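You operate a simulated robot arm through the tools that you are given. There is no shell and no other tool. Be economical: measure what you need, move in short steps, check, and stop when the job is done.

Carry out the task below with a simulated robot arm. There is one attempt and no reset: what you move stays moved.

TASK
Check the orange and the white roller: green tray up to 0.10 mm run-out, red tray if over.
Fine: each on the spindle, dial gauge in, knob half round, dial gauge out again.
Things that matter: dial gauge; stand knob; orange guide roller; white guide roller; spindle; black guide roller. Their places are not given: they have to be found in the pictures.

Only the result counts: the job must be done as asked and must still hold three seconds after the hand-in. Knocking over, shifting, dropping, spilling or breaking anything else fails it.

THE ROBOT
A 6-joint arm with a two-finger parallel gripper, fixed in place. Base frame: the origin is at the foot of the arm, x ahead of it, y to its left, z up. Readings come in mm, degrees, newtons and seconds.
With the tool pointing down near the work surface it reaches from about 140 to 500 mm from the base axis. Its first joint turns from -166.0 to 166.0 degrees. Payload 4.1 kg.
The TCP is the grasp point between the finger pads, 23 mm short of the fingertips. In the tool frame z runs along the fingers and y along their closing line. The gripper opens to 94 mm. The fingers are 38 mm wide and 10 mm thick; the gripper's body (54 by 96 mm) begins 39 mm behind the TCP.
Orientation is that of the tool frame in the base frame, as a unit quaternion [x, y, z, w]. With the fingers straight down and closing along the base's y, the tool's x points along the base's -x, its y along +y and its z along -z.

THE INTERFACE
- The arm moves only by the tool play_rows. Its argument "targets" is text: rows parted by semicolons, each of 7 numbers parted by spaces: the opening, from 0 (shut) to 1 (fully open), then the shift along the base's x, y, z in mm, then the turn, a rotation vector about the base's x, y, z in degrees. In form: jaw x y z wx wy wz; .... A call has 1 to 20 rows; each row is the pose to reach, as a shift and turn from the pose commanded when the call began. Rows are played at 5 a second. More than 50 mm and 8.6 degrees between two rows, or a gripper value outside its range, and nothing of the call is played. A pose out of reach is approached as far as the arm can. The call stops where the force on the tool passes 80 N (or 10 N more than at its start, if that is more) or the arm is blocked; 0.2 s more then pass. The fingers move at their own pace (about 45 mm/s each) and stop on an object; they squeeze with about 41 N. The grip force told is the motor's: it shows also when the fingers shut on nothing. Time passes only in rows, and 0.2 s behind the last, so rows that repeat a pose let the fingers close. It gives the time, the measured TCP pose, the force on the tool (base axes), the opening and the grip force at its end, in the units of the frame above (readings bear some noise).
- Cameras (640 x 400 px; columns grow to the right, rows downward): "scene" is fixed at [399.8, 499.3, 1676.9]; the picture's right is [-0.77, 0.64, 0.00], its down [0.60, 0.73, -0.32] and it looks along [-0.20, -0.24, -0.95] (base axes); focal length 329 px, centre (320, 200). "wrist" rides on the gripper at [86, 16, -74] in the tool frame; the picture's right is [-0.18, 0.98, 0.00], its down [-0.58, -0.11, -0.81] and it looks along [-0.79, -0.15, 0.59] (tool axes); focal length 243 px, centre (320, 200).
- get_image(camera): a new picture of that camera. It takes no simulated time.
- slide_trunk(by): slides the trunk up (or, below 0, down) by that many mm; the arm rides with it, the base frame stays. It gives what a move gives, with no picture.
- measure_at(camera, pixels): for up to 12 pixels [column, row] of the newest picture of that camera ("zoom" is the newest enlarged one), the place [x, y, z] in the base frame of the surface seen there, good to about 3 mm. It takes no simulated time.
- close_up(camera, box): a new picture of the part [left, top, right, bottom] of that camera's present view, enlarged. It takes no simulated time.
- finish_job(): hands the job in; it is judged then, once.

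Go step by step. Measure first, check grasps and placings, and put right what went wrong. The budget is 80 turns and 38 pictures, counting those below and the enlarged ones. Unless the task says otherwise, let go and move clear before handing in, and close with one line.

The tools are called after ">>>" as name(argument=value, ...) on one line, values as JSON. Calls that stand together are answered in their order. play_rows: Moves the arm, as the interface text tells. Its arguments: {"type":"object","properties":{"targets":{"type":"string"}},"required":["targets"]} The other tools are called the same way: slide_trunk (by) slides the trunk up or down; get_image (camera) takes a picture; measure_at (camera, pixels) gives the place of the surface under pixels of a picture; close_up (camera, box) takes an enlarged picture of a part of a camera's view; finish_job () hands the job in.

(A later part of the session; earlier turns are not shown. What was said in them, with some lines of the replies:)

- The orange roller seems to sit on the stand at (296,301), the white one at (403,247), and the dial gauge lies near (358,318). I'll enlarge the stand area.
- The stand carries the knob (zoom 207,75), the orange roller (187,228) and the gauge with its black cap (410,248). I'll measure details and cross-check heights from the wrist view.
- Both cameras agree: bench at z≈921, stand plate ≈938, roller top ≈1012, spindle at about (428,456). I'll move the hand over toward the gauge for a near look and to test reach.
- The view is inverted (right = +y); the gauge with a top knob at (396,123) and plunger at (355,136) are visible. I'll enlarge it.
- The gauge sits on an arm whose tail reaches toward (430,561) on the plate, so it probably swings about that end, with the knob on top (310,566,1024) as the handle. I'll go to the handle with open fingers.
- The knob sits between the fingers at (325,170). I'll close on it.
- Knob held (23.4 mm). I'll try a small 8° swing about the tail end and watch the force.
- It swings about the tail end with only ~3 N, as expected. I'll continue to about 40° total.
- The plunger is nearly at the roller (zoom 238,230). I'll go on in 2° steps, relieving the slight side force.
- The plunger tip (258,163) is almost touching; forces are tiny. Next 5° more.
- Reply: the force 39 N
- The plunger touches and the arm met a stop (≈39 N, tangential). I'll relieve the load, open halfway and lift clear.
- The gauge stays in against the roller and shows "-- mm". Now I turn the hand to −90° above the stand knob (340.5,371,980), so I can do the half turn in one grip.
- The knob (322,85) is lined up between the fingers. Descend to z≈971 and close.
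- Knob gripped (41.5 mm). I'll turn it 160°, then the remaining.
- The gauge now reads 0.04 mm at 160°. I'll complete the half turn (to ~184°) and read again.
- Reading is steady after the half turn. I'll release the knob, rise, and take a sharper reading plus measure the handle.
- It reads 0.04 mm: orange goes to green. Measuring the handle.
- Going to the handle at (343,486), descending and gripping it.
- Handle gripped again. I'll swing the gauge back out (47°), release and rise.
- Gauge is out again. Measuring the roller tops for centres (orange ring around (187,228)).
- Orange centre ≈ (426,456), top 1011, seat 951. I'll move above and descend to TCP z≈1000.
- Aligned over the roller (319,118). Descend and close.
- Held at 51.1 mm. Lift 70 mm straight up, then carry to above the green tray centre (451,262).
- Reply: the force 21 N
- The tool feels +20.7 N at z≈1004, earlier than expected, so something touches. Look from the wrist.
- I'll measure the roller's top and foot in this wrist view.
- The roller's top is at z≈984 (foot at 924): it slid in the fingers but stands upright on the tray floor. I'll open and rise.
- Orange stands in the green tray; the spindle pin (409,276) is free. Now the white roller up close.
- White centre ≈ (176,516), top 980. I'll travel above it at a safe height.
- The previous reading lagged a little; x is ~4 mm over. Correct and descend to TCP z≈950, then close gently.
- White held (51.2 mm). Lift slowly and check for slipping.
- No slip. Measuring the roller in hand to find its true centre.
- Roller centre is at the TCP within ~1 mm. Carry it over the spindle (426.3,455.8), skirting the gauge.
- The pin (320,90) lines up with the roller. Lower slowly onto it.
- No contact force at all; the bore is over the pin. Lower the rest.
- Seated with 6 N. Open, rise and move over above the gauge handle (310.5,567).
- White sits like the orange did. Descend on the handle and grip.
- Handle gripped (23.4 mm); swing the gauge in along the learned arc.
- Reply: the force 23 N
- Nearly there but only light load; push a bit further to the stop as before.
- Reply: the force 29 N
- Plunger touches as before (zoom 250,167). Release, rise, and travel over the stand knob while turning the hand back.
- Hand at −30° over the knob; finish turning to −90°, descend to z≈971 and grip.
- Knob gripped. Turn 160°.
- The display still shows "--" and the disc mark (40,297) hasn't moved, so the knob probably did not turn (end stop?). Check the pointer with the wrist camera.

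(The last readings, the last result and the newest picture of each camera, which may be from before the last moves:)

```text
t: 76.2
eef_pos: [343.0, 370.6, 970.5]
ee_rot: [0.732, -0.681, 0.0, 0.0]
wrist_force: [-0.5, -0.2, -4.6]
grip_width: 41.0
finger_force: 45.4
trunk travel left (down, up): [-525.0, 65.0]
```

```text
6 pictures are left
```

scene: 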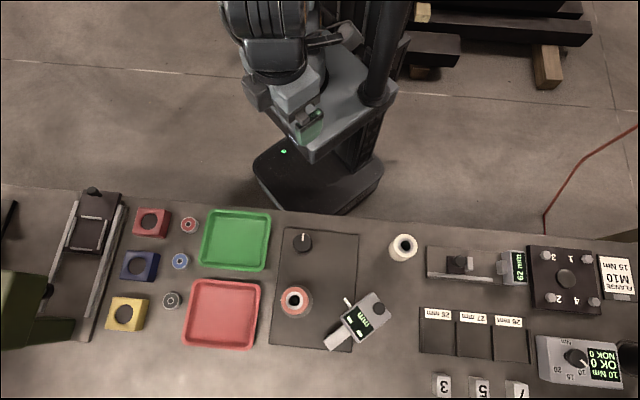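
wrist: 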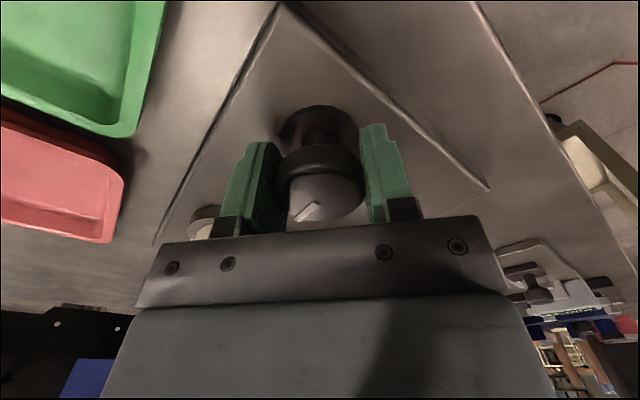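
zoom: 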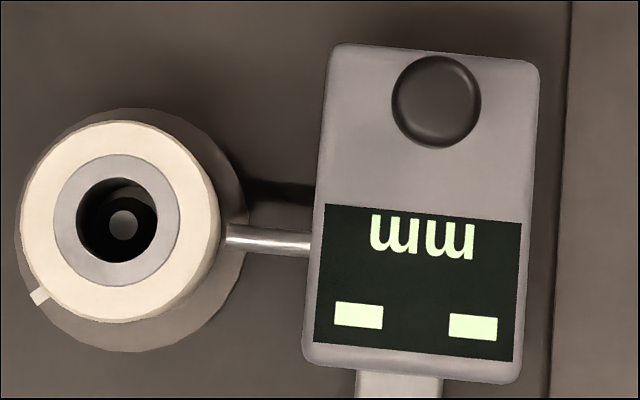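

The pointer (306,212) is where the first turn ended: the knob is at its end stop and the fingers slid. So I turn it the other way, half round back.

>>> play_rows(targets="0.2 0 0 0 0 0 -8; 0.2 0 0 0 0 0 -16; 0.2 0 0 0 0 0 -24; 0.2 0 0 0 0 0 -32; 0.2 0 0 0 0 0 -40; 0.2 0 0 0 0 0 -48; 0.2 0 0 0 0 0 -56; 0.2 0 0 0 0 0 -64; 0.2 0 0 0 0 0 -72; 0.2 0 0 0 0 0 -80; 0.2 0 0 0 0 0 -88; 0.2 0 0 0 0 0 -96; 0.2 0 0 0 0 0 -104; 0.2 0 0 0 0 0 -112; 0.2 0 0 0 0 0 -120; 0.2 0 0 0 0 0 -128; 0.2 0 0 0 0 0 -136; 0.2 0 0 0 0 0 -144; 0.2 0 0 0 0 0 -152; 0.2 0 0 0 0 0 -160")

>>> play_rows(targets="0.2 0 0 0 0 0 -8; 0.2 0 0 0 0 0 -16; 0.2 0 0 0 0 0 -24; 0.2 0 0 0 0 0 -24; 0.2 0 0 0 0 0 -24")

>>> close_up(camera="scene", box=[290, 270, 355, 325])

```text
t: 80.4
eef_pos: [343.6, 371.2, 970.6]
ee_rot: [0.546, 0.838, 0.0, 0.001]
wrist_force: [-3.6, 5.0, 3.9]
grip_width: 41.0
finger_force: 44.7
trunk travel left (down, up): [-525.0, 65.0]
```

```text
t: 81.6
eef_pos: [342.0, 370.8, 969.8]
ee_rot: [0.707, 0.707, 0.0, 0.0]
wrist_force: [3.1, 4.7, 9.5]
grip_width: 41.1
finger_force: 45.6
trunk travel left (down, up): [-525.0, 65.0]
```

```text
7.27 times, centred on (322, 298) of scene
```

zoom: 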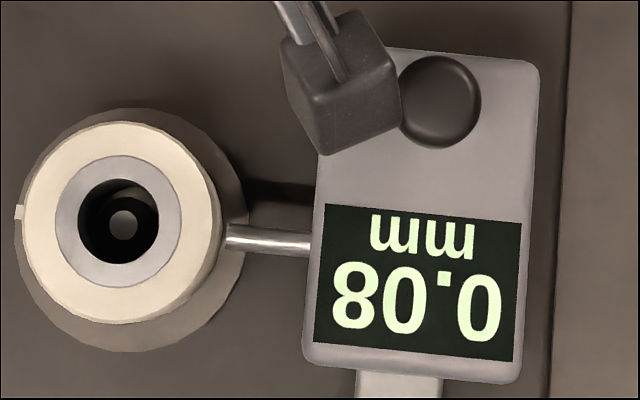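

White reads 0.08 mm (image is upside down), and the disc mark returned to its start after a full turn: also green. Release the knob, rise and turn the hand back toward the handle orientation.

>>> play_rows(targets="0.7 0 0 0 0 0 0; 0.7 0 0 0 0 0 0; 0.7 0 0 0 0 0 0; 0.7 0 0 20 0 0 0; 0.7 0 0 50 0 0 0; 0.6 0 0 80 0 0 8; 0.5 0 0 110 0 0 16; 0.5 0 0 110 0 0 24; 0.5 0 0 110 0 0 32; 0.5 0 0 110 0 0 40; 0.5 0 0 110 0 0 48; 0.5 0 0 110 0 0 56; 0.5 0 0 110 0 0 64; 0.5 0 0 110 0 0 72; 0.5 0 0 110 0 0 80; 0.5 0 0 110 0 0 88; 0.5 0 0 110 0 0 96; 0.5 0 0 110 0 0 104; 0.5 0 0 110 0 0 112; 0.5 0 0 110 0 0 112")

>>> play_rows(targets="0.5 0 20 0 0 0 8; 0.5 0 40 0 0 0 16; 0.5 0 80 0 0 0 24; 0.5 0 115 0 0 0 27; 0.5 0 115 -20 0 0 27; 0.5 0 115 -40 0 0 27; 0.5 0 115 -59 0 0 27; 0 0 115 -59 0 0 27; 0 0 115 -59 0 0 27; 0 0 115 -59 0 0 27")

```text
t: 85.8
eef_pos: [343.4, 372.1, 1080.7]
ee_rot: [-0.192, 0.981, 0.0, 0.0]
wrist_force: [-1.1, 0.1, 0.1]
grip_width: 47.0
finger_force: 0.1
trunk travel left (down, up): [-525.0, 65.0]
```

```text
t: 88.0
eef_pos: [342.6, 487.4, 1021.8]
ee_rot: [-0.414, 0.91, 0.0, 0.0]
wrist_force: [-2.0, 0.5, -2.0]
grip_width: 23.4
finger_force: 45.0
trunk travel left (down, up): [-525.0, 65.0]
```

The handle is gripped at (342.6,487.4). Swing it out as before, release and rise.

>>> play_rows(targets="0 -6.3 6.8 0 0 0 -5; 0 -12 14.1 0 0 0 -10; 0 -17 21.9 0 0 0 -15; 0 -21.3 30.1 0 0 0 -20; 0 -24.9 38.7 0 0 0 -25; 0 -27.7 47.5 0 0 0 -30; 0 -29.8 56.5 0 0 0 -35; 0 -31 65.7 0 0 0 -40; 0 -31.5 74.9 0 0 0 -45; 0 -31.5 79.5 0 0 0 -47.5; 0 -31.5 79.5 0 0 0 -47.5; 0.6 -31.5 79.5 0 0 0 -47.5; 0.6 -31.5 79.5 0 0 0 -47.5; 0.6 -31.5 79.5 0 0 0 -47.5; 1 -31.5 79.5 20 0 0 -47.5; 1 -31.5 79.5 60 0 0 -47.5; 1 -31.5 79.5 100 0 0 -47.5; 1 -31.5 50 100 0 0 -47.5; 1 -31.5 50 100 0 0 -49; 1 -31.5 50 100 0 0 -49")

```text
t: 92.2
eef_pos: [312.4, 537.0, 1120.8]
ee_rot: [0.0, 1.0, 0.001, 0.0]
wrist_force: [-0.4, 0.4, 0.0]
grip_width: 93.9
finger_force: 0.0
trunk travel left (down, up): [-525.0, 65.0]
```

Go to the white roller on the spindle with open fingers, grip it low (TCP z≈981).

>>> play_rows(targets="1 25 -17 -10 0 0 0; 1 50 -34 -20 0 0 0; 1 75 -51 -30 0 0 0; 1 100 -69 -40 0 0 0; 1 114.5 -80.7 -50 0 0 0; 1 114.5 -80.7 -60 0 0 0; 1 114.5 -80.7 -80 0 0 0; 1 114.5 -80.7 -100 0 0 0; 1 114.5 -80.7 -120 0 0 0; 1 114.5 -80.7 -130 0 0 0; 1 114.5 -80.7 -139 0 0 0; 0.7 114.5 -80.7 -139 0 0 0; 0.3 114.5 -80.7 -139 0 0 0; 0.2 114.5 -80.7 -139 0 0 0; 0.2 114.5 -80.7 -139 0 0 0; 0.2 114.5 -80.7 -139 0 0 0")

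>>> get_image(camera="scene")

```text
t: 95.6
eef_pos: [425.6, 454.6, 982.7]
ee_rot: [0.0, 1.0, 0.0, 0.0]
wrist_force: [0.2, -0.1, 0.0]
grip_width: 51.6
finger_force: 41.2
trunk travel left (down, up): [-525.0, 65.0]
```

```text
4 pictures are left
```

scene: 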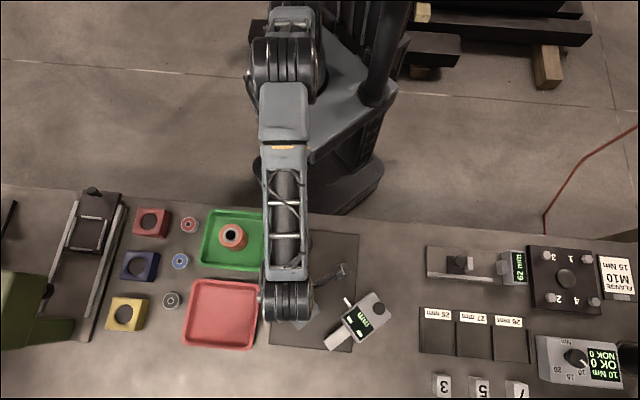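

Gauge is fully out and white is gripped. Measure the green tray's floor limits to choose a spot beside the orange.

>>> measure_at(camera="scene", pixels=[[213, 213], [207, 261], [262, 263], [258, 215], [245, 255], [250, 245], [255, 250], [232, 230], [240, 240], [225, 240], [255, 258]])

```text
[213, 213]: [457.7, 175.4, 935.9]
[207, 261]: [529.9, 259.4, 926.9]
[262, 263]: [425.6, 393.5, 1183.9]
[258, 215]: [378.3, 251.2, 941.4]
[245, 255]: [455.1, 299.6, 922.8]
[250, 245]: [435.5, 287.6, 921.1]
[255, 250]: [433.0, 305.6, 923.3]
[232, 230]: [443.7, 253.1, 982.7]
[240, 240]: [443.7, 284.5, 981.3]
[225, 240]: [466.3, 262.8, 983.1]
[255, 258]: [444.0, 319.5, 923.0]
```

The tray floor is a ~105 mm square turned 45°, centre (454.5,255.5), and orange stands in its middle, so white won't fit beside it. I'll leave white on the spindle for now and shift orange toward the +x corner.

>>> play_rows(targets="1 0 0 0 0 0 0; 1 0 0 0 0 0 0; 1 0 0 0 0 0 0; 1 0 0 20 0 0 0; 1 0 0 50 0 0 0; 1 0 0 90 0 0 0; 1 5 -40 90 0 0 0; 1 10 -80 90 0 0 0; 1 15 -120 90 0 0 0; 1 20 -160 90 0 0 0; 1 24.5 -193.5 80 0 0 0; 1 24.5 -193.5 55 0 0 0; 1 24.5 -193.5 30 0 0 0; 1 24.5 -193.5 10 0 0 0; 1 24.5 -193.5 -12 0 0 0; 1 24.5 -193.5 -12 0 0 0")

>>> play_rows(targets="0.7 0 0 0 0 0 0; 0.6 0 0 0 0 0 0; 0.2 0 0 0 0 0 0; 0.2 0 0 0 0 0 0; 0.2 0 0 0 0 0 0")

```text
t: 99.0
eef_pos: [449.9, 263.3, 968.6]
ee_rot: [0.0, 1.0, 0.0, -0.001]
wrist_force: [0.1, 0.3, -0.7]
grip_width: 94.0
finger_force: 0.1
trunk travel left (down, up): [-525.0, 65.0]
```

```text
t: 100.2
eef_pos: [450.5, 261.6, 970.8]
ee_rot: [0.0, 1.0, 0.0, -0.001]
wrist_force: [-0.1, 0.9, -1.1]
grip_width: 51.2
finger_force: 41.0
trunk travel left (down, up): [-525.0, 65.0]
```

Orange gripped. Lift 6 mm, shift (+34,−5), lower.

>>> play_rows(targets="0.2 0 0 3 0 0 0; 0.2 0 0 6 0 0 0; 0.2 6 -1 6 0 0 0; 0.2 13 -2 6 0 0 0; 0.2 20 -3 6 0 0 0; 0.2 27 -4 6 0 0 0; 0.2 34 -5 6 0 0 0; 0.2 34 -5 6 0 0 0; 0.2 34 -5 3 0 0 0; 0.2 34 -5 0 0 0 0; 0.2 34 -5 0 0 0 0")

```text
t: 102.6
eef_pos: [485.3, 256.5, 971.2]
ee_rot: [0.0, 1.0, 0.001, 0.0]
wrist_force: [-0.1, 1.4, -0.9]
grip_width: 51.2
finger_force: 41.1
trunk travel left (down, up): [-525.0, 65.0]
```

Lower 1.5 mm to touch, then open, rise and return over the white roller.

>>> play_rows(targets="0.2 0 0 -1.5 0 0 0; 0.2 0 0 -1.5 0 0 0; 0.7 0 0 -1.5 0 0 0; 0.7 0 0 -1.5 0 0 0; 0.7 0 0 -1.5 0 0 0; 0.8 0 0 20 0 0 0; 0.9 0 0 50 0 0 0; 1 0 0 90 0 0 0; 1 -10 40 100 0 0 0; 1 -25 80 100 0 0 0; 1 -40 120 100 0 0 0; 1 -50 160 100 0 0 0; 1 -58.5 198.8 100 0 0 0; 1 -58.5 198.8 100 0 0 0")

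>>> close_up(camera="scene", box=[180, 190, 340, 350])

>>> measure_at(camera="zoom", pixels=[[200, 125], [230, 100], [260, 130], [230, 160], [215, 175], [300, 75], [320, 180], [320, 130], [280, 160]])

```text
t: 105.6
eef_pos: [427.3, 456.4, 1070.1]
ee_rot: [0.0, 1.0, 0.0, -0.001]
wrist_force: [-0.4, 0.2, -0.6]
grip_width: 94.2
finger_force: 0.0
trunk travel left (down, up): [-525.0, 65.0]
```

```text
2.50 times, centred on (260, 270) of scene
```

zoom: 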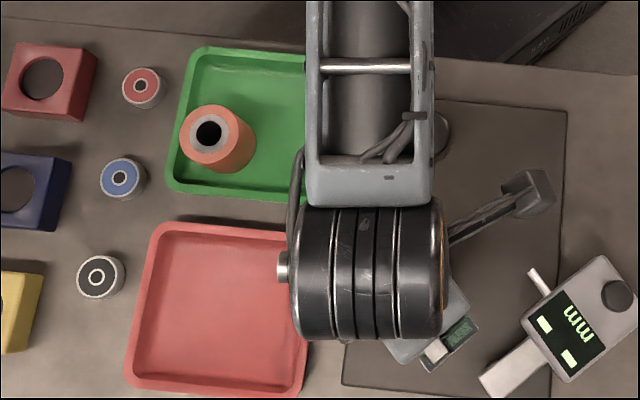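

```text
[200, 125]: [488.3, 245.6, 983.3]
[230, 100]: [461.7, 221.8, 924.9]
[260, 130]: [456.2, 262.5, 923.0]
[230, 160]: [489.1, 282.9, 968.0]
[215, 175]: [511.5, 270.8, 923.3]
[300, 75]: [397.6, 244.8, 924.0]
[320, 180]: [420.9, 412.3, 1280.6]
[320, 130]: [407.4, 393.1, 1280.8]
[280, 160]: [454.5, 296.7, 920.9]
```

Orange stands upright at about (485,257). Now descend on white and grip it.

>>> play_rows(targets="1 -0.5 -0.3 -20 0 0 0; 1 -0.5 -0.3 -40 0 0 0; 1 -0.5 -0.3 -60 0 0 0; 1 -0.5 -0.3 -72 0 0 0; 1 -0.5 -0.3 -82 0 0 0; 0.7 -0.5 -0.3 -82 0 0 0; 0.3 -0.5 -0.3 -82 0 0 0; 0.2 -0.5 -0.3 -82 0 0 0; 0.2 -0.5 -0.3 -82 0 0 0; 0.2 -0.5 -0.3 -82 0 0 0")

```text
t: 107.8
eef_pos: [424.7, 457.0, 989.4]
ee_rot: [0.0, 1.0, 0.0, 0.0]
wrist_force: [-0.5, -0.5, -0.2]
grip_width: 51.8
finger_force: 41.1
trunk travel left (down, up): [-525.0, 65.0]
```

Grip would leave the tips too near the tray rim when placing; regrip 8 mm higher, then lift slowly.

>>> play_rows(targets="0.65 0 0 0 0 0 0; 0.65 0 0 0 0 0 0; 0.65 0 -0.5 8 0 0 0; 0.2 0 -0.5 8 0 0 0; 0.2 0 -0.5 8 0 0 0; 0.2 0 -0.5 8 0 0 0; 0.2 0 -0.5 12 0 0 0; 0.2 0 -0.5 18 0 0 0; 0.2 0 -0.5 26 0 0 0; 0.2 0 -0.5 34 0 0 0; 0.2 0 -0.5 42 0 0 0; 0.2 0 -0.5 52 0 0 0; 0.2 0 -0.5 62 0 0 0; 0.2 0 -0.5 72 0 0 0; 0.2 0 -0.5 80 0 0 0; 0.2 0 -0.5 80 0 0 0")

>>> get_image(camera="wrist")

>>> measure_at(camera="wrist", pixels=[[318, 225], [300, 205], [340, 205], [318, 215], [318, 195], [318, 150], [318, 100]])

```text
t: 111.2
eef_pos: [425.4, 455.0, 1068.6]
ee_rot: [0.0, 1.0, 0.0, 0.001]
wrist_force: [-0.5, 0.0, -0.8]
grip_width: 51.5
finger_force: 41.4
trunk travel left (down, up): [-525.0, 65.0]
```

```text
2 pictures are left
```

wrist: 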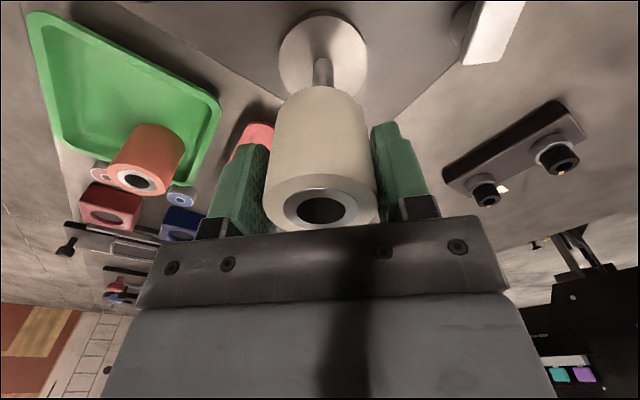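

```text
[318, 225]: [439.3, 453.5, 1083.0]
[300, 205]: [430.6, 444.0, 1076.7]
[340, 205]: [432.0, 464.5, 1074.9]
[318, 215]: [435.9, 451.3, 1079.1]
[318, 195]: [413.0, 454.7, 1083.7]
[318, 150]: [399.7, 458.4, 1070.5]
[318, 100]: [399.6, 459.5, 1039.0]
```

White is held without slip (top 1083.5, foot ≈45 below TCP). Carry to above (424,254.5) and lower to the tray.

>>> play_rows(targets="0.2 0 -20 0 0 0 0; 0.2 0 -45 0 0 0 0; 0.2 0 -70 0 0 0 0; 0.2 0 -95 0 0 0 0; 0.2 -1 -120 0 0 0 0; 0.2 -1 -145 0 0 0 0; 0.2 -1.3 -170 0 0 0 0; 0.2 -1.3 -190 0 0 0 0; 0.2 -1.3 -201 0 0 0 0; 0.2 -1.3 -201 -20 0 0 0; 0.2 -1.3 -201 -40 0 0 0; 0.2 -1.3 -201 -60 0 0 0; 0.2 -1.3 -201 -75 0 0 0; 0.2 -1.3 -201 -86 0 0 0; 0.2 -1.3 -201 -92 0 0 0; 0.2 -1.3 -201 -96 0 0 0; 0.2 -1.3 -201 -96 0 0 0")

```text
t: 114.8
eef_pos: [423.0, 253.1, 972.8]
ee_rot: [0.0, 1.0, 0.0, 0.0]
wrist_force: [0.2, 0.3, -2.1]
grip_width: 51.5
finger_force: 41.5
trunk travel left (down, up): [-525.0, 65.0]
```

No contact yet; lower in 1 mm steps.

>>> play_rows(targets="0.2 0 0 -1 0 0 0; 0.2 0 0 -2 0 0 0; 0.2 0 0 -3 0 0 0; 0.2 0 0 -3.5 0 0 0; 0.2 0 0 -3.5 0 0 0")

```text
t: 116.0
eef_pos: [424.6, 254.4, 970.6]
ee_rot: [0.0, 1.0, 0.0, 0.0]
wrist_force: [0.6, 0.5, -0.6]
grip_width: 51.4
finger_force: 41.4
trunk travel left (down, up): [-525.0, 65.0]
```

>>> play_rows(targets="0.2 0 0 -1 0 0 0; 0.2 0 0 -2 0 0 0; 0.2 0 0 -2 0 0 0")

```text
t: 116.8
eef_pos: [424.1, 254.5, 968.6]
ee_rot: [0.0, 1.0, 0.001, 0.002]
wrist_force: [1.6, 0.7, 19.6]
grip_width: 51.6
finger_force: 41.1
trunk travel left (down, up): [-525.0, 65.0]
```

Floor contact (19.6 N). Open, rise and move clear, then look.

>>> play_rows(targets="0.2 0 0 0.8 0 0 0; 0.65 0 0 0.8 0 0 0; 0.65 0 0 0.8 0 0 0; 0.65 0 0 0.8 0 0 0; 0.65 0 0 20 0 0 0; 0.65 0 0 50 0 0 0; 0.65 0 0 90 0 0 0; 0.65 0 0 130 0 0 0; 0.65 -45 0 150 0 0 0; 0.65 -90 0 150 0 0 0; 0.65 -130 0 150 0 0 0; 0.65 -170 0 150 0 0 0; 0.65 -170 0 150 0 0 0")

>>> get_image(camera="scene")

>>> measure_at(camera="scene", pixels=[[242, 226], [251, 221], [225, 246], [222, 242], [240, 240]])

```text
t: 119.6
eef_pos: [255.4, 254.3, 1114.9]
ee_rot: [0.0, 1.0, 0.0, 0.0]
wrist_force: [-0.6, -0.9, -0.4]
grip_width: 61.2
finger_force: 0.0
trunk travel left (down, up): [-525.0, 65.0]
```

```text
1 pictures are left
```

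scene: 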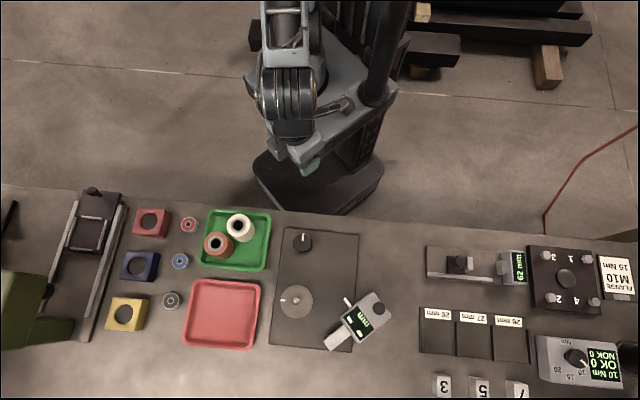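

```text
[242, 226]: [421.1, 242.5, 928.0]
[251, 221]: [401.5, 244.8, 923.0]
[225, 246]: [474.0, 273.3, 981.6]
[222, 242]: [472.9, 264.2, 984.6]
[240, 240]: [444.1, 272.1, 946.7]
```

Both rollers stand upright in the green tray ((239,227) and (217,244)). The gauge is swung out, the spindle is free and the hand is clear, so I'm handing in.

>>> finish_job()

```text
The job is handed in.
```

Both rollers passed: orange measured 0.04 mm run-out and white 0.08 mm, so both are standing in the green tray and the dial gauge is swung back out.
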